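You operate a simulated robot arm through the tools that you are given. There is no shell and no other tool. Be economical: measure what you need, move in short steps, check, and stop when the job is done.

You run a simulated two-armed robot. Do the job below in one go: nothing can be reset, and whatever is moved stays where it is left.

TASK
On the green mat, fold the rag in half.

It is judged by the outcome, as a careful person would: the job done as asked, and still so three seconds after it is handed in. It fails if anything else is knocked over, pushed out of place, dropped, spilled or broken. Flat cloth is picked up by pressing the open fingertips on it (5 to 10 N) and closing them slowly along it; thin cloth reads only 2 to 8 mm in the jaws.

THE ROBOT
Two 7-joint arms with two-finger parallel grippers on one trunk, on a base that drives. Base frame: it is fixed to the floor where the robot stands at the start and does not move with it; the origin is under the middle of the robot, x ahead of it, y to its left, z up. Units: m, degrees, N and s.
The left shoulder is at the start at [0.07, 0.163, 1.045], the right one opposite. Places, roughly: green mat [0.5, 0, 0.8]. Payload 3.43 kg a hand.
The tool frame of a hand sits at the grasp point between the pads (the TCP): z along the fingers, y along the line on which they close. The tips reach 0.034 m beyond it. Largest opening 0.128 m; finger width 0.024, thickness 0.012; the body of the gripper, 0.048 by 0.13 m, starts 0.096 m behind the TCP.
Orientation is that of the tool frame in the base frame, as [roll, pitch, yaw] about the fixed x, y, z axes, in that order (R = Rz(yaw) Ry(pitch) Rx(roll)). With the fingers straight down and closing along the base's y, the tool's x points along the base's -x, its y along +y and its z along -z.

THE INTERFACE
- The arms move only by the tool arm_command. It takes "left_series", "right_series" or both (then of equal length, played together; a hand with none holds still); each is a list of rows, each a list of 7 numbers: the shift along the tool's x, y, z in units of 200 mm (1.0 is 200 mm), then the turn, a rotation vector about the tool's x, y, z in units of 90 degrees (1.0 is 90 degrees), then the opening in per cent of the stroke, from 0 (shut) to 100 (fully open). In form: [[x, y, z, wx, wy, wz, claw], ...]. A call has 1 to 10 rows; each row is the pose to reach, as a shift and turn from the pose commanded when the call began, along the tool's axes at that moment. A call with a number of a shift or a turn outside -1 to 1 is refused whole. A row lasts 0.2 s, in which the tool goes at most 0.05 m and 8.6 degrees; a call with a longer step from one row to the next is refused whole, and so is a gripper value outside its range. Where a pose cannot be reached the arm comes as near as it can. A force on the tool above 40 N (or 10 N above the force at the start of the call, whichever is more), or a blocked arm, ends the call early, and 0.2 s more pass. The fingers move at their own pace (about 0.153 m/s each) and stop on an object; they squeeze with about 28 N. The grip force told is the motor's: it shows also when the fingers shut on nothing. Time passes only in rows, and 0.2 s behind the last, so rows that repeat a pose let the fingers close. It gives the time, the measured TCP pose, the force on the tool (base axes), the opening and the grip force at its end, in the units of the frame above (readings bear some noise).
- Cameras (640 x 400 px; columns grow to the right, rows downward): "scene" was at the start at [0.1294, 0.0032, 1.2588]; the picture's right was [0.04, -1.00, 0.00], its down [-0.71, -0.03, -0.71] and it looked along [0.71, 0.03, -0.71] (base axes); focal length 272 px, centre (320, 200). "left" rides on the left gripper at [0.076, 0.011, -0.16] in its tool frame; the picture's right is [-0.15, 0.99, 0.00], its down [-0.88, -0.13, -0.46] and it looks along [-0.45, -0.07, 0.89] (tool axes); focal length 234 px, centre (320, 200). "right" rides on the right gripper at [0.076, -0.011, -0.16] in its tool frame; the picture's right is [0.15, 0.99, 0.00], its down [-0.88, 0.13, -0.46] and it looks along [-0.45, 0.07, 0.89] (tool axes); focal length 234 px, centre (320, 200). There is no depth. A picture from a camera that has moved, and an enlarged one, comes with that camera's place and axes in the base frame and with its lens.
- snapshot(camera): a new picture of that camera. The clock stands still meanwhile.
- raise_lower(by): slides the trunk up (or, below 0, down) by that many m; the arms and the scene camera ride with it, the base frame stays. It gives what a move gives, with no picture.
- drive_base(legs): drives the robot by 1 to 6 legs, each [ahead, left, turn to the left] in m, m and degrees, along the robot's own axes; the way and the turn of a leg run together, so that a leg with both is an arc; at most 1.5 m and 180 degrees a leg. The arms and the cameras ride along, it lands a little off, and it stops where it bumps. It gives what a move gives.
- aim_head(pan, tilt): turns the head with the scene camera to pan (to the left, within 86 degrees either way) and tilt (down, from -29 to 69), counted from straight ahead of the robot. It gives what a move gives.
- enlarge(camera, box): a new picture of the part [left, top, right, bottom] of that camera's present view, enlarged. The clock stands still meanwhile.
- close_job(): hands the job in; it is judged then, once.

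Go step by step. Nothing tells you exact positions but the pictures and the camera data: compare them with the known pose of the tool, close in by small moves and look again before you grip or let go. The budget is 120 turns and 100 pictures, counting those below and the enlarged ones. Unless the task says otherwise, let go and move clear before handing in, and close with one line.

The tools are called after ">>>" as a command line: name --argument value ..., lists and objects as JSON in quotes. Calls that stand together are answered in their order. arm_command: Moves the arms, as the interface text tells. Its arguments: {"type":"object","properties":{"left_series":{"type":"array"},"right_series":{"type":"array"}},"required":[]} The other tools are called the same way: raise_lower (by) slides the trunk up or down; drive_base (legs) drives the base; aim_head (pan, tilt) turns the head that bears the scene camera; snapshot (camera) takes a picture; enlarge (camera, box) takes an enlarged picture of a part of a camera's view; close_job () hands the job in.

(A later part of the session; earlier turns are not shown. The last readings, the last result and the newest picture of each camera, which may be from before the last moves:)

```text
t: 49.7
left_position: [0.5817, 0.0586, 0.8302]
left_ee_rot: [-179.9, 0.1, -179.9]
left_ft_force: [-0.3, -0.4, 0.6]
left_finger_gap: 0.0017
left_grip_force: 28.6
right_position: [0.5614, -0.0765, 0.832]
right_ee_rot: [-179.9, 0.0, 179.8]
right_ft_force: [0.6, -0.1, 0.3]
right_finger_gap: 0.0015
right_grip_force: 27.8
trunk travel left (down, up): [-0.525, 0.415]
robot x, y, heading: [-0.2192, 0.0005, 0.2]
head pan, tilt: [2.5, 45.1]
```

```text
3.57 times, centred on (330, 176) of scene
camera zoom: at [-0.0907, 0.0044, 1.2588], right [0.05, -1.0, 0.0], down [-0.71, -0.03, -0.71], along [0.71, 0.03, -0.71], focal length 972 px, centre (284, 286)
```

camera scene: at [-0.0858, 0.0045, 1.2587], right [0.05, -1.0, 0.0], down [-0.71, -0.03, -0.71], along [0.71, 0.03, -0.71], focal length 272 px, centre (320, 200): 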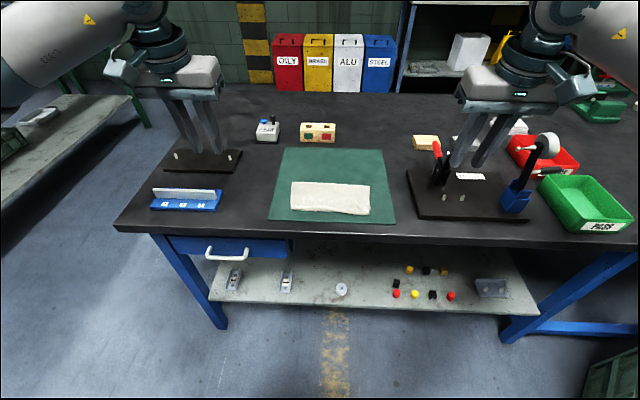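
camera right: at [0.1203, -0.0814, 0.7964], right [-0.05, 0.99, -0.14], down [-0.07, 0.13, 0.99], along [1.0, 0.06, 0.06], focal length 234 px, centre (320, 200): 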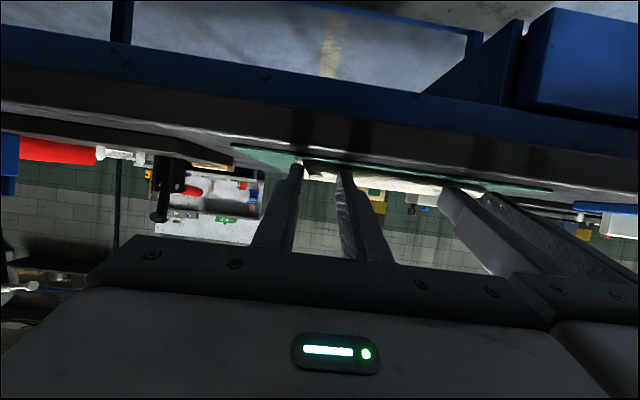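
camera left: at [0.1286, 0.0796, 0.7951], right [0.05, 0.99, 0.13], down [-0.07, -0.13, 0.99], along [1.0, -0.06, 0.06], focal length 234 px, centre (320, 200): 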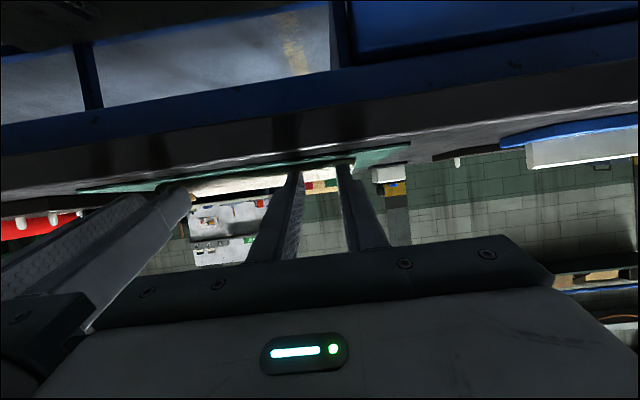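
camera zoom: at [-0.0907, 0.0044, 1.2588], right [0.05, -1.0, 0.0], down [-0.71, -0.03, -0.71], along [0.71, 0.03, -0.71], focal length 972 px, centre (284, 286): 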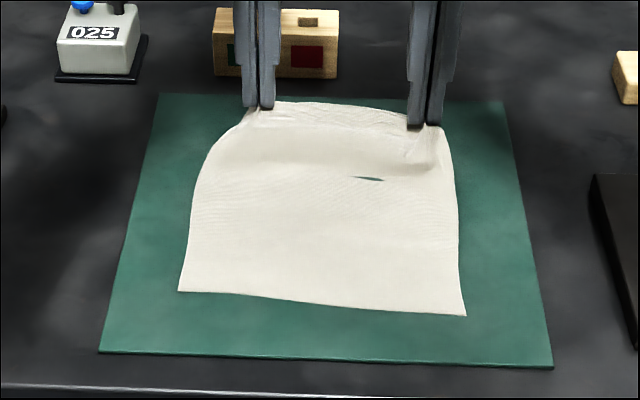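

The rag is open again. I'm lowering the far edge to the mat, opening the fingers and lifting off.

>>> arm_command --left_series '[[0, 0.01, 0.05, 0, 0, 0, 0], [-0.01, 0.01, 0.095, 0, 0, 0, 0], [-0.01, 0.01, 0.095, 0, 0, 0, 6], [-0.01, 0.01, 0.095, 0, 0, 0, 12], [-0.01, 0.01, 0.095, 0, 0, 0, 18], [-0.01, 0.01, 0.095, 0, 0, 0, 24], [-0.01, 0.01, 0.06, 0, 0, 0, 28], [-0.01, 0.01, -0.05, 0, 0, 0, 28], [-0.01, 0.01, -0.2, 0, 0, 0, 28]]' --right_series '[[-0.02, -0.01, 0.05, 0, 0, 0, 0], [-0.05, -0.01, 0.1, 0, 0, 0, 0], [-0.05, -0.01, 0.1, 0, 0, 0, 6], [-0.05, -0.01, 0.1, 0, 0, 0, 12], [-0.05, -0.01, 0.1, 0, 0, 0, 18], [-0.05, -0.01, 0.1, 0, 0, 0, 24], [-0.05, -0.01, 0.06, 0, 0, 0, 28], [-0.05, -0.01, -0.05, 0, 0, 0, 28], [-0.05, -0.01, -0.2, 0, 0, 0, 28]]'

>>> enlarge --camera "scene" --box '[250, 120, 410, 232]'

>>> enlarge --camera "left" --box '[150, 50, 410, 210]'

>>> enlarge --camera "right" --box '[230, 50, 490, 210]'

```text
t: 51.7
left_position: [0.5827, 0.0614, 0.8727]
left_ee_rot: [-179.9, 0.2, -179.9]
left_ft_force: [0.0, -0.5, -0.6]
left_finger_gap: 0.0359
left_grip_force: 0.0
right_position: [0.5707, -0.0787, 0.8759]
right_ee_rot: [-179.9, 0.1, 179.8]
right_ft_force: [-1.4, 0.9, 0.7]
right_finger_gap: 0.0359
right_grip_force: 0.1
trunk travel left (down, up): [-0.525, 0.415]
robot x, y, heading: [-0.2248, 0.0005, 0.2]
head pan, tilt: [2.5, 45.1]
```

```text
3.57 times, centred on (330, 176) of scene
camera zoom: at [-0.0921, 0.0045, 1.2589], right [0.05, -1.0, 0.0], down [-0.71, -0.03, -0.71], along [0.71, 0.03, -0.71], focal length 972 px, centre (284, 286)
```

zoom: 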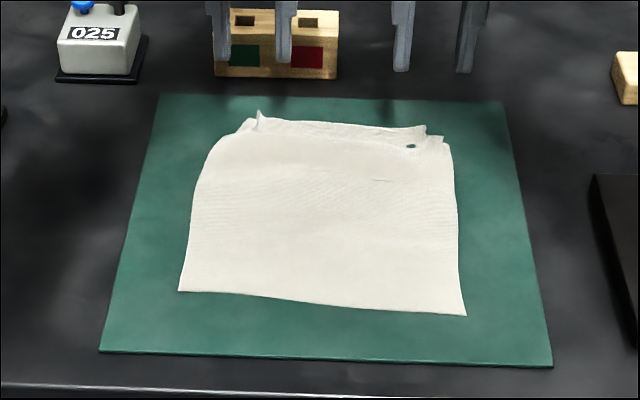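

```text
2.46 times, centred on (280, 130) of left
camera zoom: at [0.5065, 0.0721, 1.0317], right [0.14, 0.99, 0.0], down [0.88, -0.13, 0.46], along [0.45, -0.07, -0.89], focal length 576 px, centre (418, 372)
```

zoom: 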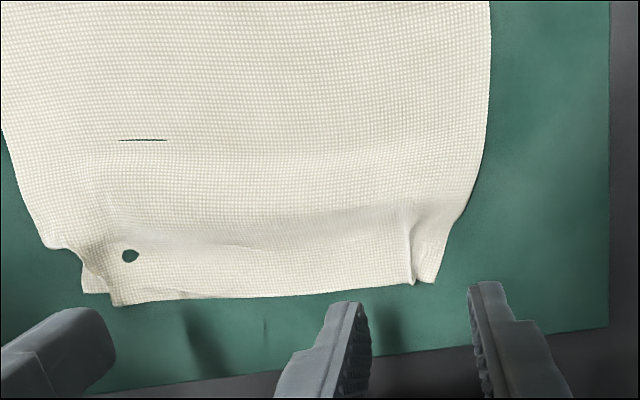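

```text
2.46 times, centred on (360, 130) of right
camera zoom: at [0.4954, -0.0891, 1.0346], right [-0.14, 0.99, 0.0], down [0.88, 0.13, 0.46], along [0.45, 0.06, -0.89], focal length 576 px, centre (222, 372)
```

zoom: 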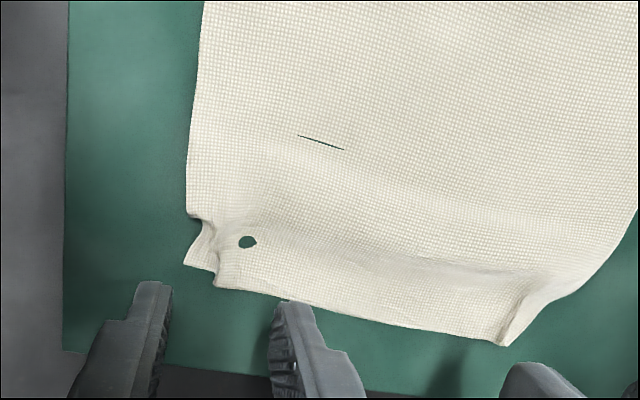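

The rag is unfolded with small ridges left at the old pinch spots; its far edge is at about x = 0.590 (left) and 0.578 (right). I'll re-grip those ridges with only ~8 mm overlap, so hardly any hem can turn over.

>>> arm_command --left_series '[[-0.0465, -0.017, 0.06, 0, 0, 0, 20], [-0.0465, -0.017, 0.12, 0, 0, 0, 20], [-0.0465, -0.017, 0.18, 0, 0, 0, 20], [-0.0465, -0.017, 0.24, 0, 0, 0, 20], [-0.0465, -0.017, 0.2885, 0, 0, 0, 20], [-0.0465, -0.017, 0.2885, 0, 0, 0, 20]]' --right_series '[[-0.0565, -0.0315, 0.06, 0, 0, 0, 20], [-0.0565, -0.0315, 0.12, 0, 0, 0, 20], [-0.0565, -0.0315, 0.18, 0, 0, 0, 20], [-0.0565, -0.0315, 0.25, 0, 0, 0, 20], [-0.0565, -0.0315, 0.3045, 0, 0, 0, 20], [-0.0565, -0.0315, 0.3045, 0, 0, 0, 20]]'

>>> enlarge --camera "left" --box '[230, 110, 390, 210]'

>>> enlarge --camera "right" --box '[250, 110, 410, 210]'

```text
t: 53.1
left_position: [0.5927, 0.0578, 0.8148]
left_ee_rot: [-179.9, 0.1, -179.9]
left_ft_force: [-0.1, 0.7, 0.7]
left_finger_gap: 0.0255
left_grip_force: 0.0
right_position: [0.5843, -0.0869, 0.8122]
right_ee_rot: [-179.9, 0.1, 179.7]
right_ft_force: [0.6, -0.7, 0.2]
right_finger_gap: 0.0256
right_grip_force: 0.1
trunk travel left (down, up): [-0.525, 0.415]
robot x, y, heading: [-0.2201, -0.0013, 0.2]
head pan, tilt: [2.5, 45.1]
```

```text
4.00 times, centred on (310, 160) of left
camera zoom: at [0.5157, 0.068, 0.9738], right [0.14, 0.99, 0.0], down [0.88, -0.13, 0.46], along [0.45, -0.07, -0.89], focal length 937 px, centre (360, 360)
```

zoom: 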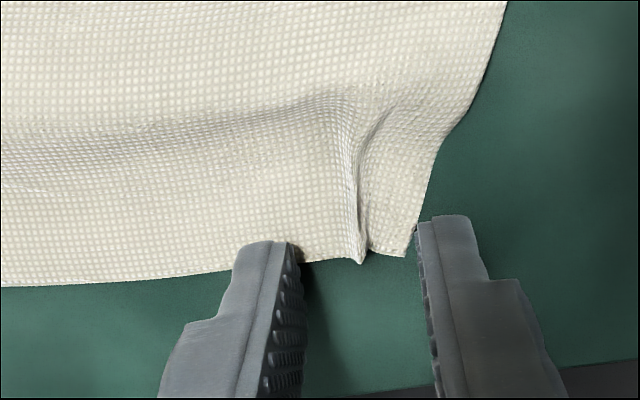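

```text
4.00 times, centred on (330, 160) of right
camera zoom: at [0.5081, -0.096, 0.9727], right [-0.14, 0.99, 0.0], down [0.88, 0.13, 0.46], along [0.45, 0.06, -0.89], focal length 937 px, centre (280, 360)
```

zoom: 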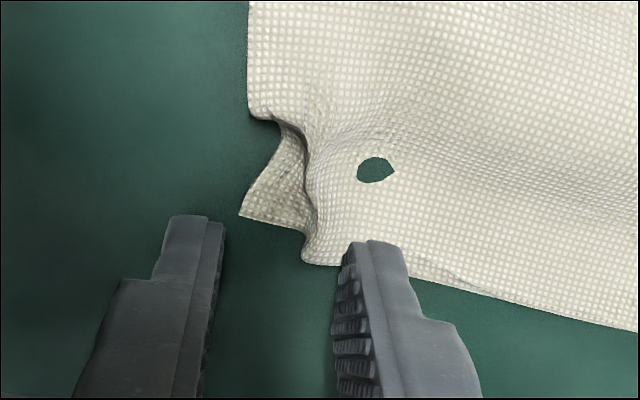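

Overlap is a touch small, so I'm shifting both toward the robot (left 6 mm, right 9 mm) and pressing down.

>>> arm_command --left_series '[[0.03, -0.01, 0, 0, 0, 0, 18], [0.03, -0.01, 0.015, 0, 0, 0, 18], [0.03, -0.01, 0.03, 0, 0, 0, 18], [0.03, -0.01, 0.03, 0, 0, 0, 18], [0.03, -0.01, 0.03, 0, 0, 0, 18]]' --right_series '[[0.045, 0.02, 0, 0, 0, 0, 18], [0.045, 0.02, 0.015, 0, 0, 0, 18], [0.045, 0.02, 0.03, 0, 0, 0, 18], [0.045, 0.02, 0.03, 0, 0, 0, 18], [0.045, 0.02, 0.03, 0, 0, 0, 18]]'

>>> enlarge --camera "right" --box '[250, 110, 410, 210]'

>>> enlarge --camera "left" --box '[230, 110, 390, 210]'

```text
t: 54.3
left_position: [0.5854, 0.0559, 0.8092]
left_ee_rot: [-179.8, 0.2, -179.9]
left_ft_force: [0.1, 0.5, -0.5]
left_finger_gap: 0.0229
left_grip_force: 0.1
right_position: [0.5739, -0.081, 0.8091]
right_ee_rot: [180.0, 0.3, 179.9]
right_ft_force: [3.0, 1.1, 16.3]
right_finger_gap: 0.0231
right_grip_force: 0.1
trunk travel left (down, up): [-0.525, 0.415]
robot x, y, heading: [-0.2238, -0.0015, -0.1]
head pan, tilt: [2.5, 45.1]
```

```text
4.00 times, centred on (330, 160) of right
camera zoom: at [0.4973, -0.0909, 0.9689], right [-0.14, 0.99, 0.0], down [0.88, 0.13, 0.46], along [0.45, 0.06, -0.89], focal length 937 px, centre (280, 360)
```

zoom: 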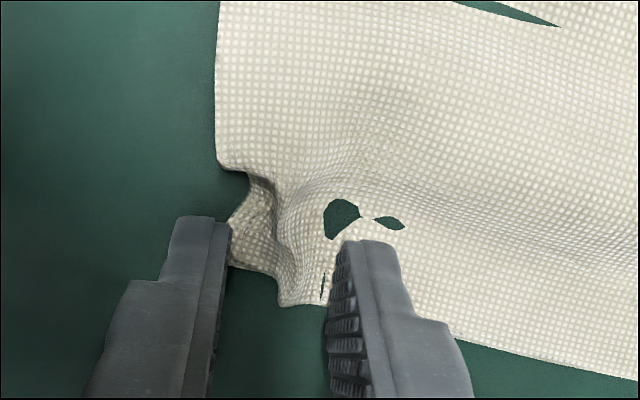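

```text
4.00 times, centred on (310, 160) of left
camera zoom: at [0.5092, 0.0662, 0.969], right [0.14, 0.99, 0.0], down [0.88, -0.13, 0.46], along [0.45, -0.07, -0.89], focal length 937 px, centre (360, 360)
```

zoom: 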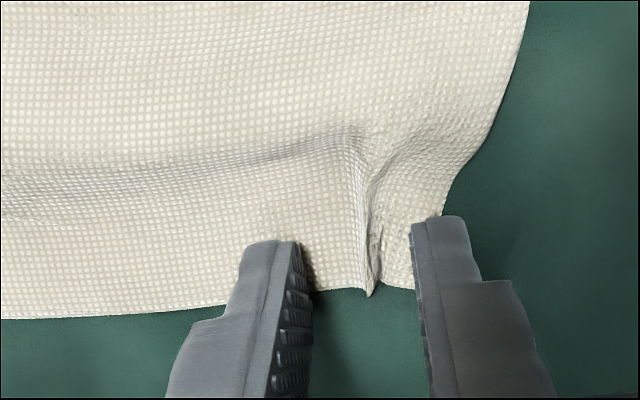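

Positions are good, with about 10 mm overlap. I'm lowering the left to contact and easing the right, then closing slowly.

>>> arm_command --left_series '[[0, 0, 0.008, 0, 0, 0, 18], [0, 0, 0.01, 0, 0, 0, 16], [0, 0, 0.01, 0, 0, 0, 14], [0, 0, 0.01, 0, 0, 0, 12], [0, 0, 0.01, 0, 0, 0, 10], [0, 0, 0.01, 0, 0, 0, 8], [0, 0, 0.01, 0, 0, 0, 5], [0, 0, 0.01, 0, 0, 0, 2], [0, 0, 0.008, 0, 0, 0, 0], [0, 0, 0.005, 0, 0, 0, 0]]' --right_series '[[0, 0, -0.005, 0, 0, 0, 18], [0, 0, -0.005, 0, 0, 0, 16], [0, 0, -0.005, 0, 0, 0, 14], [0, 0, -0.005, 0, 0, 0, 12], [0, 0, -0.005, 0, 0, 0, 10], [0, 0, -0.005, 0, 0, 0, 8], [0, 0, -0.005, 0, 0, 0, 5], [0, 0, -0.005, 0, 0, 0, 2], [0, 0, -0.005, 0, 0, 0, 0], [0, 0, -0.005, 0, 0, 0, 0]]'

>>> enlarge --camera "right" --box '[250, 110, 410, 210]'

>>> enlarge --camera "left" --box '[230, 110, 390, 210]'

```text
t: 56.5
left_position: [0.5839, 0.057, 0.8101]
left_ee_rot: [-179.9, 0.4, -179.8]
left_ft_force: [2.9, 2.2, 14.7]
left_finger_gap: 0.0017
left_grip_force: 28.0
right_position: [0.5707, -0.0801, 0.8091]
right_ee_rot: [-179.9, 0.1, 179.8]
right_ft_force: [-0.7, 4.2, 3.3]
right_finger_gap: 0.0019
right_grip_force: 28.4
trunk travel left (down, up): [-0.525, 0.415]
robot x, y, heading: [-0.2194, -0.0001, 0.2]
head pan, tilt: [2.5, 45.1]
```

```text
4.00 times, centred on (330, 160) of right
camera zoom: at [0.4959, -0.0899, 0.9692], right [-0.14, 0.99, 0.0], down [0.88, 0.13, 0.46], along [0.45, 0.06, -0.89], focal length 937 px, centre (280, 360)
```

zoom: 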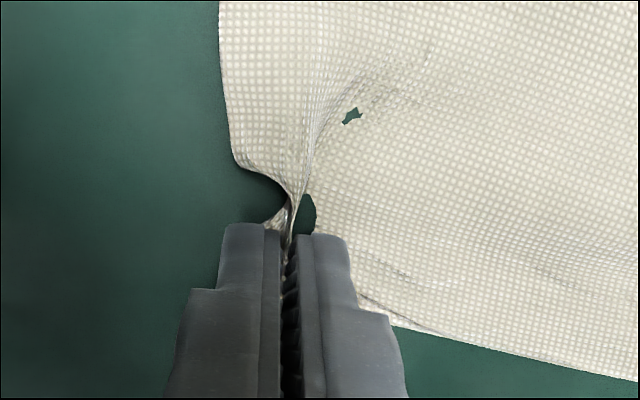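

```text
4.00 times, centred on (310, 160) of left
camera zoom: at [0.5078, 0.0668, 0.968], right [0.14, 0.99, 0.0], down [0.88, -0.13, 0.46], along [0.46, -0.07, -0.89], focal length 937 px, centre (360, 360)
```

zoom: 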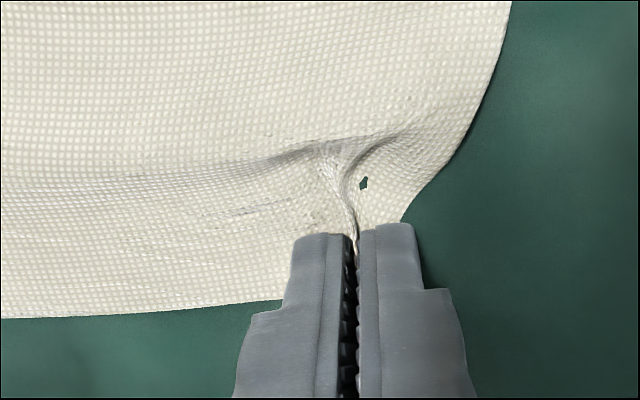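

Both corners are pinched with a small hem. Now I'm folding on a taut arc (radius ≈ 0.087 m) about the mid line x ≈ 0.487 left, 0.474 right.

>>> arm_command --left_series '[[0.015, 0, -0.1125, 0, 0, 0, 0], [0.0585, 0.005, -0.2175, 0, 0, 0, 0], [0.1275, 0.01, -0.3025, 0, 0, 0, 0], [0.239, 0.02, -0.3765, 0, -0.089, 0, 0], [0.3655, 0.03, -0.4215, 0, -0.178, 0, 0], [0.5, 0.04, -0.4355, 0, -0.267, 0, 0], [0.6285, 0.05, -0.4175, 0, -0.333, 0, 0], [0.7545, 0.055, -0.3675, 0, -0.422, 0, 0], [0.8615, 0.06, -0.2905, 0, -0.5, 0, 0], [0.8615, 0.06, -0.2905, 0, -0.5, 0, 0]]' --right_series '[[0.015, 0, -0.1125, 0, 0, 0, 0], [0.0585, 0.0, -0.2175, 0, 0, 0, 0], [0.1275, 0.0, -0.3025, 0, 0, 0, 0], [0.239, 0.005, -0.3765, 0, -0.089, 0, 0], [0.3655, 0.01, -0.4215, 0, -0.178, 0, 0], [0.5, 0.02, -0.4355, 0, -0.267, 0, 0], [0.6285, 0.03, -0.4175, 0, -0.333, 0, 0], [0.7545, 0.035, -0.3675, 0, -0.422, 0, 0], [0.8615, 0.04, -0.2905, 0, -0.5, 0, 0], [0.8615, 0.04, -0.2905, 0, -0.5, 0, 0]]'

>>> enlarge --camera "scene" --box '[250, 120, 410, 232]'

>>> snapshot --camera "left"

>>> snapshot --camera "right"

```text
t: 58.7
left_position: [0.4166, 0.0651, 0.8677]
left_ee_rot: [-179.9, 45.3, -179.7]
left_ft_force: [0.1, -1.1, 1.1]
left_finger_gap: 0.0018
left_grip_force: 27.7
right_position: [0.4046, -0.0707, 0.8666]
right_ee_rot: [179.9, 45.1, 179.8]
right_ft_force: [0.7, 1.1, 0.1]
right_finger_gap: 0.002
right_grip_force: 27.7
trunk travel left (down, up): [-0.525, 0.415]
robot x, y, heading: [-0.2185, -0.0018, 0.2]
head pan, tilt: [2.5, 45.1]
```

```text
3.57 times, centred on (330, 176) of scene
camera zoom: at [-0.0907, 0.0043, 1.2588], right [0.05, -1.0, 0.0], down [-0.71, -0.03, -0.71], along [0.71, 0.03, -0.71], focal length 972 px, centre (284, 286)
```

zoom: 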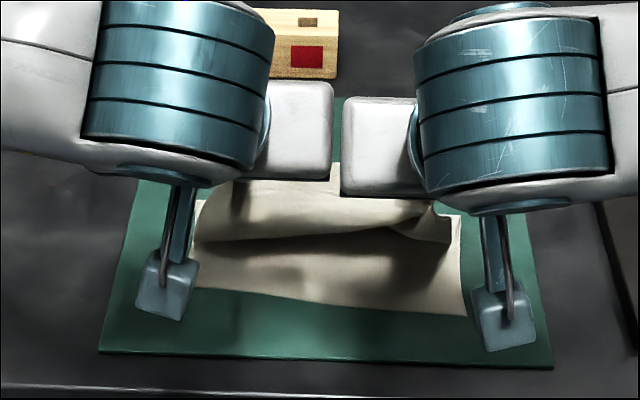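

```text
24 pictures are left
camera left: at [0.2493, 0.0746, 0.9251], right [0.1, 0.99, 0.1], down [0.3, -0.13, 0.95], along [0.95, -0.06, -0.31], focal length 234 px, centre (320, 200)
```

left: 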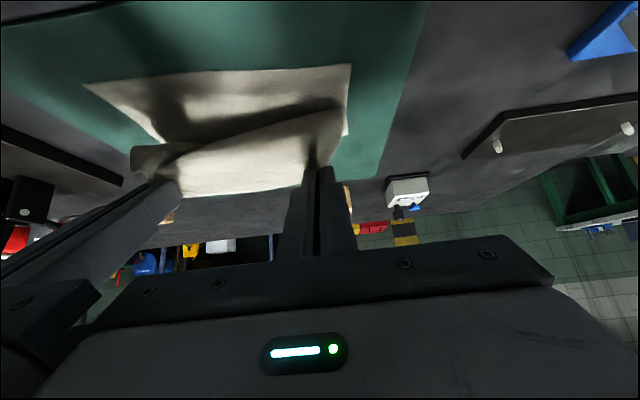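

```text
23 pictures are left
camera right: at [0.237, -0.0806, 0.9257], right [-0.1, 0.99, -0.1], down [0.3, 0.13, 0.95], along [0.95, 0.06, -0.31], focal length 234 px, centre (320, 200)
```

right: 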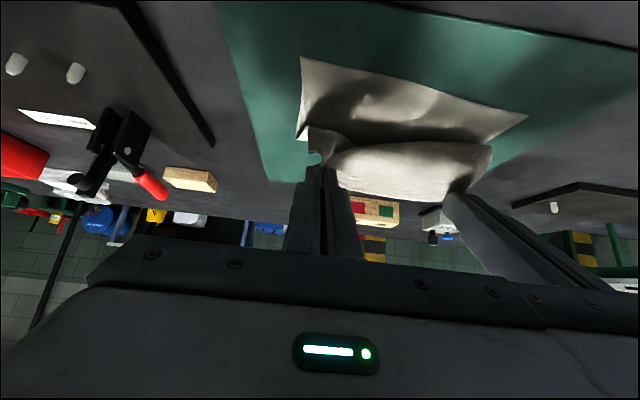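

The cloth still sags a bit in front of the fingers, so I'm pulling outward about 18 mm to make it taut, then continuing the arc down.

>>> arm_command --left_series '[[0, 0.01, -0.045, 0, 0, 0, 0], [0, 0.01, -0.09, 0, 0, 0, 0], [0.07, 0.01, -0.085, 0, 0, 0, 0], [0.136, 0.01, -0.072, 0, 0, 0, 0], [0.136, 0.01, -0.072, 0, 0, 0, 0]]' --right_series '[[0, 0, -0.045, 0, 0, 0, 0], [0, 0, -0.09, 0, 0, 0, 0], [0.07, 0, -0.085, 0, 0, 0, 0], [0.136, 0, -0.072, 0, 0, 0, 0], [0.136, 0, -0.072, 0, 0, 0, 0]]'

>>> snapshot --camera "left"

>>> enlarge --camera "scene" --box '[250, 140, 410, 240]'

```text
t: 59.9
left_position: [0.3828, 0.0661, 0.8556]
left_ee_rot: [-179.9, 45.2, -179.8]
left_ft_force: [0.3, -7.6, -0.1]
left_finger_gap: 0.0016
left_grip_force: 28.1
right_position: [0.3743, -0.0723, 0.8565]
right_ee_rot: [-179.9, 45.1, 179.8]
right_ft_force: [0.0, 7.6, -0.3]
right_finger_gap: 0.002
right_grip_force: 28.2
trunk travel left (down, up): [-0.525, 0.415]
robot x, y, heading: [-0.2242, 0.0026, 0.2]
head pan, tilt: [2.5, 45.1]
```

```text
22 pictures are left
camera left: at [0.2172, 0.0773, 0.9148], right [0.1, 0.99, 0.1], down [0.3, -0.13, 0.95], along [0.95, -0.07, -0.31], focal length 234 px, centre (320, 200)
```

left: 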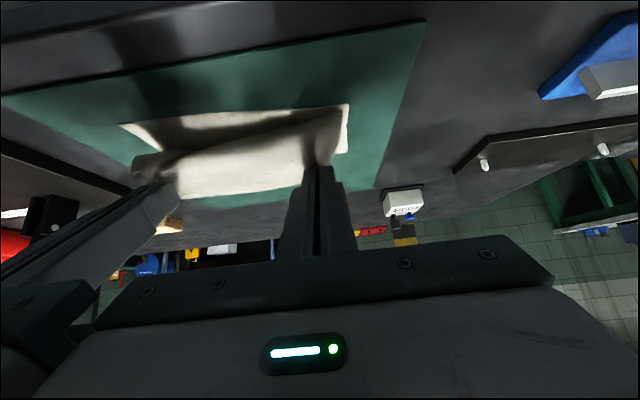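

```text
4.00 times, centred on (330, 190) of scene
camera zoom: at [-0.0907, 0.0043, 1.2588], right [0.05, -1.0, 0.0], down [-0.71, -0.03, -0.71], along [0.71, 0.03, -0.71], focal length 1089 px, centre (280, 240)
```

zoom: 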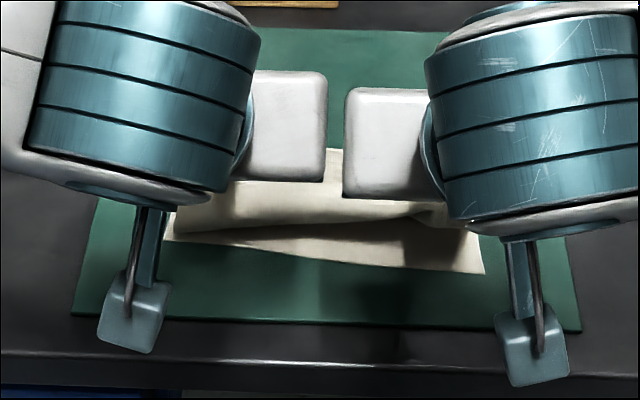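

The crease is now at about x = 0.48, right where it should be. I'm lowering the edge along the rest of the arc onto the near edge.

>>> arm_command --left_series '[[0.06, 0.0, 0.02, 0, 0, 0, 0], [0.1265, 0.0, 0.0525, 0, 0, 0, 0], [0.17, 0.0, 0.08, 0, 0, 0, 0], [0.2, 0.0, 0.104, 0, 0, 0, 0], [0.214, 0.0, 0.1145, 0, 0, 0, 0], [0.214, 0.0, 0.1145, 0, 0, 0, 0]]' --right_series '[[0.06, 0.0, 0.02, 0, 0, 0, 0], [0.1265, 0.0, 0.0525, 0, 0, 0, 0], [0.17, 0.0, 0.08, 0, 0, 0, 0], [0.2, 0.0, 0.104, 0, 0, 0, 0], [0.214, 0.0, 0.1145, 0, 0, 0, 0], [0.214, 0.0, 0.1145, 0, 0, 0, 0]]'

>>> enlarge --camera "left" --box '[80, 80, 400, 240]'

>>> enlarge --camera "scene" --box '[250, 140, 410, 240]'

```text
t: 61.3
left_position: [0.3712, 0.0694, 0.8102]
left_ee_rot: [-179.8, 45.1, -179.9]
left_ft_force: [0.4, -11.6, 0.5]
left_finger_gap: 0.0017
left_grip_force: 28.2
right_position: [0.3624, -0.0713, 0.8116]
right_ee_rot: [-180.0, 45.1, 179.7]
right_ft_force: [-0.4, 11.1, -0.7]
right_finger_gap: 0.0021
right_grip_force: 28.4
trunk travel left (down, up): [-0.525, 0.415]
robot x, y, heading: [-0.2182, 0.002, 0.2]
head pan, tilt: [2.5, 45.1]
```

```text
2.00 times, centred on (240, 160) of left
camera zoom: at [0.2039, 0.0788, 0.8694], right [0.1, 0.99, 0.1], down [0.3, -0.13, 0.95], along [0.95, -0.07, -0.31], focal length 468 px, centre (480, 280)
```

zoom: 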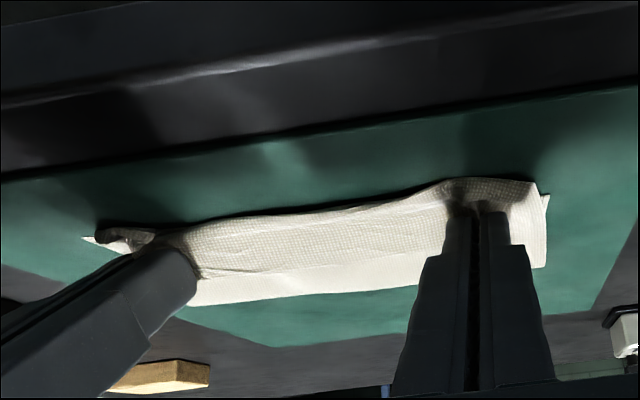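

```text
4.00 times, centred on (330, 190) of scene
camera zoom: at [-0.0907, 0.0044, 1.2588], right [0.05, -1.0, 0.0], down [-0.71, -0.03, -0.71], along [0.71, 0.03, -0.71], focal length 1089 px, centre (280, 240)
```

zoom: 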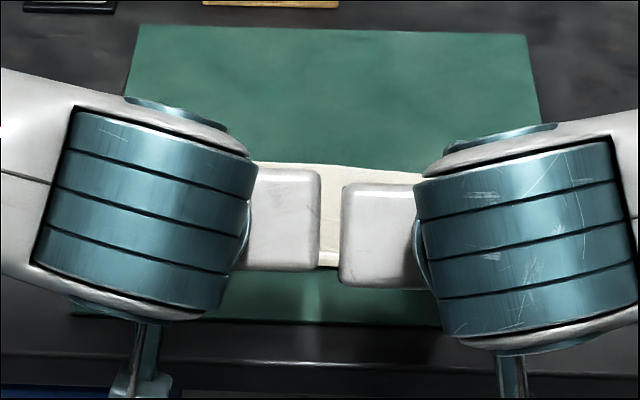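

The crease ended near 0.462: pulling outward peeled up the bottom layer. The edge is still held, so I'll swing it back to the far side to lay the bottom flat, then repeat with the shorter radius.

>>> arm_command --left_series '[[-0.17, -0.005, -0.012, 0, 0, 0, 0], [-0.343, -0.01, -0.027, 0, 0, 0, 0], [-0.507, -0.01, 0.037, 0, 0.083, 0, 0], [-0.67, -0.02, 0.1025, 0, 0.167, 0, 0], [-0.752, -0.03, 0.235, 0, 0.245, 0, 0], [-0.834, -0.04, 0.367, 0, 0.322, 0, 0], [-0.806, -0.05, 0.586, 0, 0.322, 0, 0], [-0.806, -0.05, 0.586, 0, 0.322, 0, 0]]' --right_series '[[-0.153, 0.005, -0.02, 0, 0, 0, 0], [-0.326, 0.005, -0.034, 0, 0, 0, 0], [-0.49, 0.005, 0.03, 0, 0.083, 0, 0], [-0.653, -0.005, 0.095, 0, 0.167, 0, 0], [-0.735, -0.015, 0.228, 0, 0.245, 0, 0], [-0.817, -0.025, 0.36, 0, 0.322, 0, 0], [-0.789, -0.03, 0.579, 0, 0.322, 0, 0], [-0.789, -0.03, 0.579, 0, 0.322, 0, 0]]'

>>> enlarge --camera "scene" --box '[250, 120, 410, 232]'

```text
t: 63.1
left_position: [0.5674, 0.0569, 0.8427]
left_ee_rot: [-180.0, 16.0, -179.9]
left_ft_force: [-0.1, -6.3, -0.5]
left_finger_gap: 0.0018
left_grip_force: 28.0
right_position: [0.5512, -0.0796, 0.8409]
right_ee_rot: [180.0, 16.1, 179.8]
right_ft_force: [0.3, 6.9, 0.0]
right_finger_gap: 0.0018
right_grip_force: 28.1
trunk travel left (down, up): [-0.525, 0.415]
robot x, y, heading: [-0.22, -0.0014, 0.3]
head pan, tilt: [2.5, 45.1]
```

```text
3.57 times, centred on (330, 176) of scene
camera zoom: at [-0.0922, 0.0046, 1.259], right [0.05, -1.0, 0.0], down [-0.71, -0.03, -0.71], along [0.71, 0.03, -0.71], focal length 972 px, centre (284, 286)
```

zoom: 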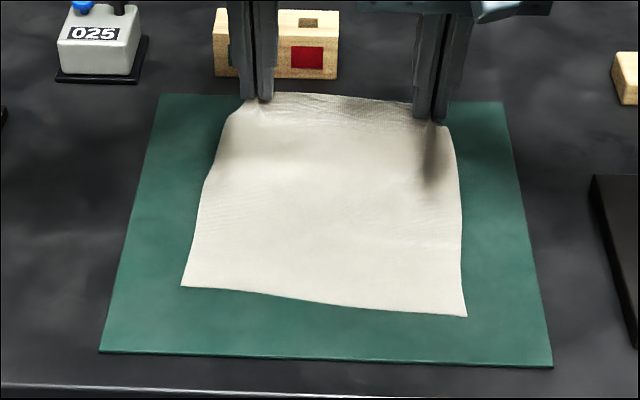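

The rag is flat again up to the fold line and still held. I'm folding with the smaller radius (0.08–0.086 m), so the bottom layer is not lifted past the middle.

>>> arm_command --left_series '[[0.069, 0.01, -0.1125, 0, 0, 0, 0], [0.138, 0.015, -0.225, 0, 0, 0, 0], [0.271, 0.025, -0.314, 0, -0.089, 0, 0], [0.4215, 0.035, -0.3545, 0, -0.156, 0, 0], [0.582, 0.045, -0.343, 0, -0.244, 0, 0], [0.7275, 0.05, -0.283, 0, -0.322, 0, 0], [0.841, 0.055, -0.1835, 0, -0.378, 0, 0], [0.9225, 0.06, -0.096, 0, -0.378, 0, 0], [0.9225, 0.06, -0.096, 0, -0.378, 0, 0]]' --right_series '[[0.06, 0.005, -0.11, 0, 0, 0, 0], [0.124, 0.01, -0.221, 0, 0, 0, 0], [0.257, 0.02, -0.31, 0, -0.089, 0, 0], [0.4075, 0.03, -0.3505, 0, -0.156, 0, 0], [0.568, 0.035, -0.339, 0, -0.244, 0, 0], [0.7135, 0.04, -0.279, 0, -0.322, 0, 0], [0.827, 0.045, -0.1795, 0, -0.378, 0, 0], [0.9085, 0.05, -0.092, 0, -0.378, 0, 0], [0.9085, 0.05, -0.092, 0, -0.378, 0, 0]]'

>>> enlarge --camera "left" --box '[80, 80, 400, 240]'

>>> enlarge --camera "scene" --box '[250, 140, 410, 240]'

```text
t: 65.1
left_position: [0.3851, 0.0684, 0.8112]
left_ee_rot: [-179.8, 50.2, -179.7]
left_ft_force: [0.4, -4.1, 0.5]
left_finger_gap: 0.0018
left_grip_force: 27.9
right_position: [0.3709, -0.0682, 0.8069]
right_ee_rot: [179.9, 50.4, 179.7]
right_ft_force: [4.7, 4.6, 12.5]
right_finger_gap: 0.0016
right_grip_force: 27.7
trunk travel left (down, up): [-0.525, 0.415]
robot x, y, heading: [-0.2235, -0.0049, 0.3]
head pan, tilt: [2.5, 45.1]
```

```text
2.00 times, centred on (240, 160) of left
camera zoom: at [0.214, 0.0789, 0.8549], right [0.09, 0.99, 0.11], down [0.21, -0.13, 0.97], along [0.97, -0.06, -0.22], focal length 468 px, centre (480, 280)
```

zoom: 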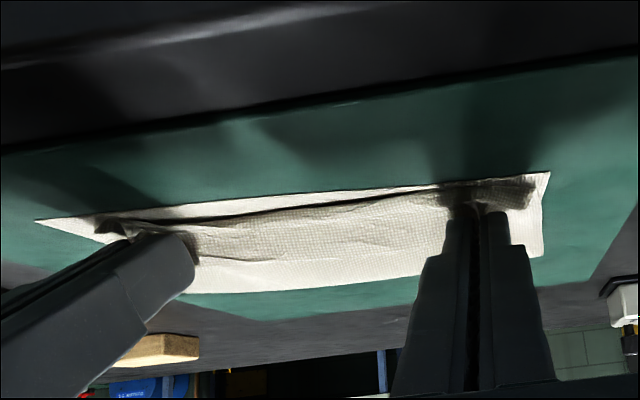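

```text
4.00 times, centred on (330, 190) of scene
camera zoom: at [-0.0913, 0.0046, 1.2591], right [0.05, -1.0, 0.0], down [-0.71, -0.03, -0.71], along [0.71, 0.03, -0.71], focal length 1089 px, centre (280, 240)
```

zoom: 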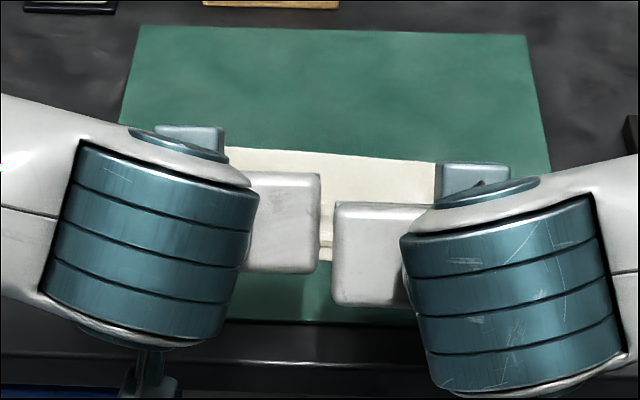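

Very good: the top edge now sits just inside the near edge and the crease is at x ≈ 0.48. I'm opening the fingers slowly to spread the gathers, then lifting straight up.

>>> arm_command --left_series '[[0, 0, 0, 0, 0, 0, 4], [0, 0, 0, 0, 0, 0, 9], [0, 0, 0, 0, 0, 0, 15], [0, 0, 0, 0, 0, 0, 22], [0, 0, 0, 0, 0, 0, 30], [-0.02, 0, -0.016, 0, 0, 0, 30], [-0.06, 0, -0.05, 0, 0, 0, 30], [-0.15, 0, -0.13, 0, 0, 0, 30], [-0.28, 0, -0.235, 0, 0, 0, 30]]' --right_series '[[-0.008, 0, -0.006, 0, 0, 0, 4], [-0.008, 0, -0.006, 0, 0, 0, 9], [-0.008, 0, -0.006, 0, 0, 0, 15], [-0.008, 0, -0.006, 0, 0, 0, 22], [-0.008, 0, -0.006, 0, 0, 0, 30], [-0.03, 0, -0.025, 0, 0, 0, 30], [-0.07, 0, -0.055, 0, 0, 0, 30], [-0.15, 0, -0.13, 0, 0, 0, 30], [-0.28, 0, -0.235, 0, 0, 0, 30]]'

>>> enlarge --camera "left" --box '[80, 40, 400, 200]'

```text
t: 67.1
left_position: [0.3831, 0.0738, 0.8833]
left_ee_rot: [-179.9, 50.1, -179.8]
left_ft_force: [1.2, -1.4, 0.3]
left_finger_gap: 0.0385
left_grip_force: 0.1
right_position: [0.371, -0.066, 0.8789]
right_ee_rot: [-179.9, 50.1, 179.9]
right_ft_force: [-0.4, -0.3, 0.5]
right_finger_gap: 0.0381
right_grip_force: 0.1
trunk travel left (down, up): [-0.525, 0.415]
robot x, y, heading: [-0.2213, -0.0023, 0.2]
head pan, tilt: [2.5, 45.1]
```

```text
2.00 times, centred on (240, 120) of left
camera zoom: at [0.2127, 0.0841, 0.9265], right [0.09, 0.99, 0.11], down [0.21, -0.13, 0.97], along [0.97, -0.06, -0.22], focal length 468 px, centre (480, 360)
```

zoom: 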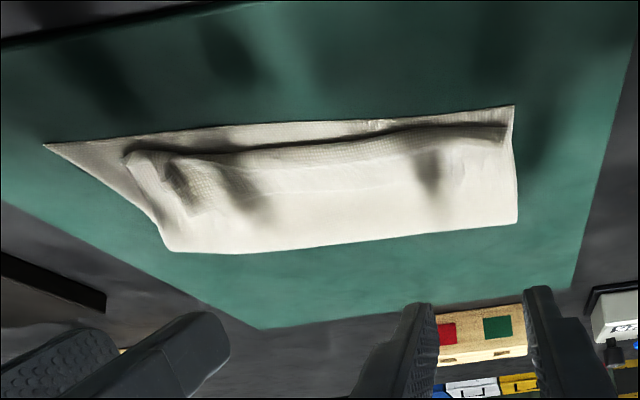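

Released cleanly. I'm moving the hands aside for a scene check.

>>> arm_command --left_series '[[-0.1, 0.05, -0.08, 0, 0.06, 0, 30], [-0.2, 0.2, -0.12, 0, 0.13, 0, 30], [-0.25, 0.38, -0.12, 0, 0.2, 0, 30], [-0.27, 0.57, -0.08, 0, 0.28, 0, 30], [-0.3, 0.7, -0.05, 0, 0.35, 0, 30]]' --right_series '[[-0.1, -0.05, -0.08, 0, 0.06, 0, 30], [-0.2, -0.2, -0.12, 0, 0.13, 0, 30], [-0.25, -0.38, -0.12, 0, 0.2, 0, 30], [-0.27, -0.57, -0.08, 0, 0.28, 0, 30], [-0.3, -0.7, -0.05, 0, 0.35, 0, 30]]'

>>> enlarge --camera "scene" --box '[275, 155, 387, 225]'

```text
t: 68.3
left_position: [0.4171, 0.2112, 0.9361]
left_ee_rot: [-179.9, 18.5, -179.8]
left_ft_force: [-0.4, 0.5, -0.7]
left_finger_gap: 0.0383
left_grip_force: 0.0
right_position: [0.4024, -0.2086, 0.9304]
right_ee_rot: [-180.0, 18.6, 179.8]
right_ft_force: [-0.1, 0.9, -0.8]
right_finger_gap: 0.0384
right_grip_force: 0.1
trunk travel left (down, up): [-0.525, 0.415]
robot x, y, heading: [-0.2199, 0.0022, 0.3]
head pan, tilt: [2.5, 45.1]
```

```text
5.71 times, centred on (331, 190) of scene
camera zoom: at [-0.0901, 0.0042, 1.2587], right [0.05, -1.0, 0.0], down [-0.71, -0.03, -0.71], along [0.7, 0.03, -0.71], focal length 1556 px, centre (257, 257)
```

zoom: 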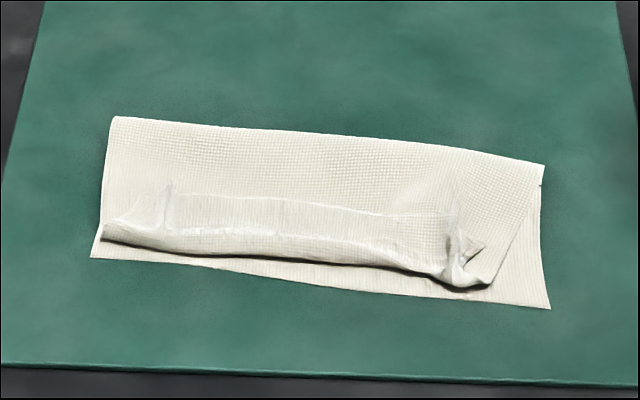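

The crease is now near the middle, and only a ~27 mm flap of the top edge lies turned back on top. I'll unroll it by pressing the fingertips lightly on the flap near its edge and dragging it toward the robot.

>>> arm_command --left_series '[[0.03, -0.12, 0.085, 0, 0.034, 0, 22], [0.06, -0.24, 0.17, 0, 0.068, 0, 22], [0.095, -0.36, 0.26, 0, 0.103, 0, 22], [0.127, -0.48, 0.35, 0, 0.137, 0, 22], [0.16, -0.6, 0.435, 0, 0.17, 0, 22], [0.19, -0.716, 0.5215, 0, 0.2056, 0, 22], [0.19, -0.716, 0.5215, 0, 0.2056, 0, 22], [0.19, -0.716, 0.5215, 0, 0.2056, 0, 22]]' --right_series '[[0.023, 0.118, 0.085, 0, 0.034, 0, 22], [0.046, 0.235, 0.17, 0, 0.068, 0, 22], [0.07, 0.352, 0.255, 0, 0.103, 0, 22], [0.093, 0.47, 0.34, 0, 0.137, 0, 22], [0.117, 0.587, 0.424, 0, 0.17, 0, 22], [0.14, 0.703, 0.5085, 0, 0.2067, 0, 22], [0.14, 0.703, 0.5085, 0, 0.2067, 0, 22], [0.14, 0.703, 0.5085, 0, 0.2067, 0, 22]]'

>>> enlarge --camera "left" --box '[160, 80, 400, 220]'

>>> enlarge --camera "right" --box '[240, 80, 400, 220]'

```text
t: 70.1
left_position: [0.4152, 0.0683, 0.8262]
left_ee_rot: [-180.0, 0.1, -179.9]
left_ft_force: [0.2, -1.2, 0.7]
left_finger_gap: 0.028
left_grip_force: 0.1
right_position: [0.4076, -0.0644, 0.8234]
right_ee_rot: [180.0, -0.1, 179.8]
right_ft_force: [0.3, 0.3, 0.4]
right_finger_gap: 0.0281
right_grip_force: 0.0
trunk travel left (down, up): [-0.525, 0.415]
robot x, y, heading: [-0.2174, -0.003, 0.2]
head pan, tilt: [2.5, 45.1]
```

```text
2.67 times, centred on (280, 150) of left
camera zoom: at [0.3389, 0.0793, 0.9851], right [0.14, 0.99, 0.0], down [0.88, -0.13, 0.46], along [0.45, -0.07, -0.89], focal length 624 px, centre (427, 333)
```

zoom: 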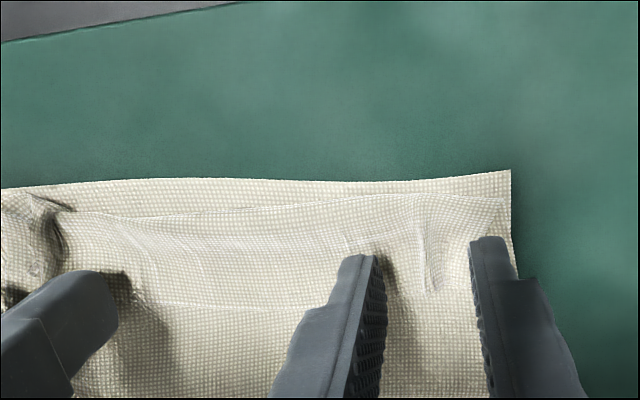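

```text
2.86 times, centred on (320, 150) of right
camera zoom: at [0.3326, -0.0745, 0.9841], right [-0.14, 0.99, 0.0], down [0.88, 0.13, 0.45], along [0.45, 0.06, -0.89], focal length 669 px, centre (320, 343)
```

zoom: 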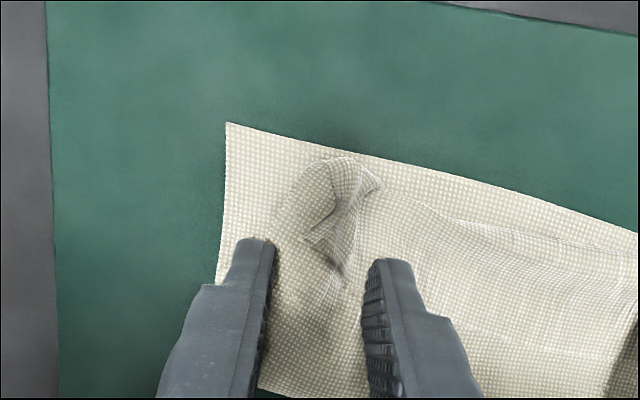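

The old pinch ridges stand up from the flap at about [0.42, 0.069] and [0.405, -0.062]. Pinching just their ends and pulling the edge flat toward the robot should lay it out cleanly.

>>> arm_command --left_series '[[-0.065, 0.01, 0.03, 0, 0, 0, 22], [-0.065, 0.01, 0.06, 0, 0, 0, 22], [-0.065, 0.01, 0.08, 0, 0, 0, 22], [-0.065, 0.01, 0.085, 0, 0, 0, 20], [-0.065, 0.01, 0.085, 0, 0, 0, 17], [-0.065, 0.01, 0.085, 0, 0, 0, 14], [-0.065, 0.01, 0.085, 0, 0, 0, 11], [-0.065, 0.01, 0.085, 0, 0, 0, 8]]' --right_series '[[-0.0375, 0, 0.03, 0, 0, 0, 22], [-0.0375, 0, 0.05, 0, 0, 0, 22], [-0.0375, 0, 0.07, 0, 0, 0, 22], [-0.0375, 0, 0.072, 0, 0, 0, 20], [-0.0375, 0, 0.072, 0, 0, 0, 17], [-0.0375, 0, 0.072, 0, 0, 0, 14], [-0.0375, 0, 0.072, 0, 0, 0, 11], [-0.0375, 0, 0.072, 0, 0, 0, 8]]'

>>> enlarge --camera "right" --box '[240, 80, 400, 220]'

```text
t: 71.9
left_position: [0.4264, 0.0684, 0.81]
left_ee_rot: [-179.9, 0.2, -179.8]
left_ft_force: [0.2, -0.3, 13.5]
left_finger_gap: 0.0111
left_grip_force: 0.7
right_position: [0.4168, -0.0668, 0.8142]
right_ee_rot: [-180.0, 0.1, 179.7]
right_ft_force: [0.3, -0.6, -0.8]
right_finger_gap: 0.0104
right_grip_force: 0.1
trunk travel left (down, up): [-0.525, 0.415]
robot x, y, heading: [-0.2263, 0.0018, 0.2]
head pan, tilt: [2.5, 45.1]
```

```text
2.86 times, centred on (320, 150) of right
camera zoom: at [0.3405, -0.0771, 0.9737], right [-0.14, 0.99, 0.0], down [0.88, 0.13, 0.46], along [0.45, 0.06, -0.89], focal length 669 px, centre (320, 343)
```

zoom: 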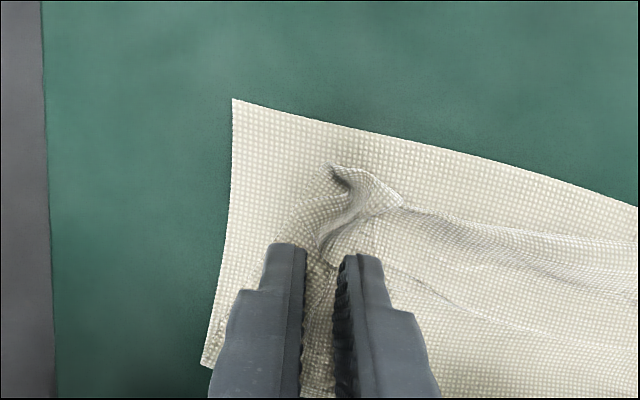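

Left is set; the right needs to come 10 mm nearer and 4 mm lower. I'm re-opening the right, repositioning, and closing both.

>>> arm_command --left_series '[[0, 0, -0.004, 0, 0, 0, 8], [0, 0, -0.004, 0, 0, 0, 8], [0, 0, -0.004, 0, 0, 0, 8], [0, 0, -0.004, 0, 0, 0, 7], [0, 0, -0.004, 0, 0, 0, 6], [0, 0, -0.004, 0, 0, 0, 5], [0, 0, -0.004, 0, 0, 0, 4], [0, 0, -0.004, 0, 0, 0, 2], [0, 0, -0.004, 0, 0, 0, 0], [0, 0, -0.004, 0, 0, 0, 0]]' --right_series '[[0.025, 0, -0.01, 0, 0, 0, 18], [0.055, 0, 0, 0, 0, 0, 18], [0.055, 0, 0.012, 0, 0, 0, 18], [0.055, 0, 0.022, 0, 0, 0, 16], [0.055, 0, 0.022, 0, 0, 0, 13], [0.055, 0, 0.022, 0, 0, 0, 10], [0.055, 0, 0.022, 0, 0, 0, 7], [0.055, 0, 0.022, 0, 0, 0, 3], [0.055, 0, 0.022, 0, 0, 0, 0], [0.055, 0, 0.022, 0, 0, 0, 0]]'

>>> enlarge --camera "left" --box '[100, 80, 400, 220]'

```text
t: 74.1
left_position: [0.4247, 0.0693, 0.8099]
left_ee_rot: [-179.9, 0.1, -179.9]
left_ft_force: [0.7, -5.9, 6.3]
left_finger_gap: 0.0019
left_grip_force: 27.8
right_position: [0.4053, -0.0646, 0.8103]
right_ee_rot: [179.9, 0.1, 179.8]
right_ft_force: [1.9, 8.2, 19.2]
right_finger_gap: 0.0018
right_grip_force: 27.8
trunk travel left (down, up): [-0.525, 0.415]
robot x, y, heading: [-0.2195, 0.0008, 0.1]
head pan, tilt: [2.5, 45.1]
```

```text
2.13 times, centred on (250, 150) of left
camera zoom: at [0.3486, 0.0801, 0.9687], right [0.14, 0.99, 0.0], down [0.88, -0.13, 0.46], along [0.45, -0.07, -0.89], focal length 500 px, centre (469, 307)
```

zoom: 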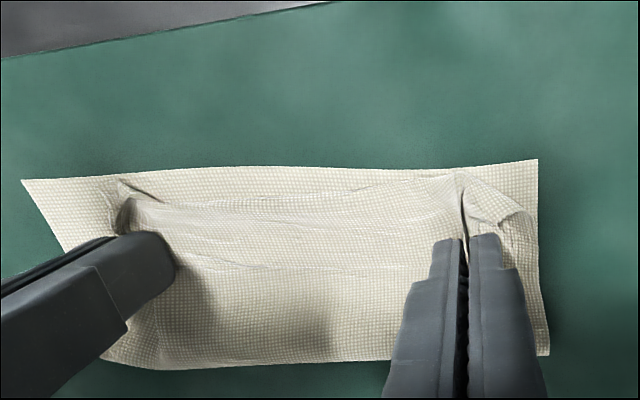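

Both hold the flap. I'm pulling the edge low over toward the near edge, tilting the fingers forward, to unroll the flap.

>>> arm_command --left_series '[[0, 0, -0.06, 0, 0, 0, 0], [0.04, 0, -0.09, 0, 0, 0, 0], [0.1, 0.01, -0.1, 0, -0.089, 0, 0], [0.16, 0.015, -0.1, 0, -0.178, 0, 0], [0.21, 0.02, -0.08, 0, -0.26, 0, 0], [0.24, 0.02, -0.05, 0, -0.333, 0, 0], [0.24, 0.02, -0.0175, 0, -0.333, 0, 0], [0.24, 0.02, -0.0175, 0, -0.333, 0, 0]]' --right_series '[[0, 0, -0.06, 0, 0, 0, 0], [0.04, 0, -0.09, 0, 0, 0, 0], [0.1, -0.01, -0.1, 0, -0.089, 0, 0], [0.155, -0.015, -0.1, 0, -0.178, 0, 0], [0.2, -0.02, -0.08, 0, -0.26, 0, 0], [0.2275, -0.02, -0.05, 0, -0.333, 0, 0], [0.2275, -0.02, -0.012, 0, -0.333, 0, 0], [0.2275, -0.02, -0.012, 0, -0.333, 0, 0]]'

>>> enlarge --camera "left" --box '[80, 40, 400, 220]'

```text
t: 75.9
left_position: [0.3773, 0.0719, 0.8117]
left_ee_rot: [-179.8, 30.2, -179.8]
left_ft_force: [-2.1, -16.7, 4.6]
left_finger_gap: 0.0021
left_grip_force: 28.3
right_position: [0.3585, -0.0696, 0.8126]
right_ee_rot: [179.9, 30.1, 179.7]
right_ft_force: [2.8, 17.6, 3.9]
right_finger_gap: 0.0018
right_grip_force: 27.8
trunk travel left (down, up): [-0.525, 0.415]
robot x, y, heading: [-0.2197, 0.001, 0.1]
head pan, tilt: [2.5, 45.1]
```

```text
2.00 times, centred on (240, 130) of left
camera zoom: at [0.2311, 0.0828, 0.9118], right [0.12, 0.99, 0.07], down [0.53, -0.13, 0.84], along [0.84, -0.07, -0.54], focal length 468 px, centre (480, 340)
```

zoom: 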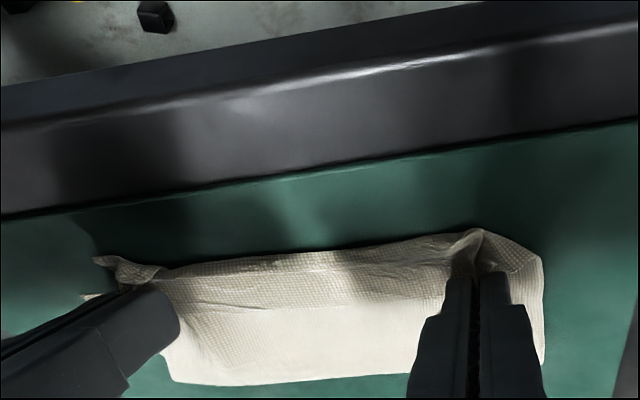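

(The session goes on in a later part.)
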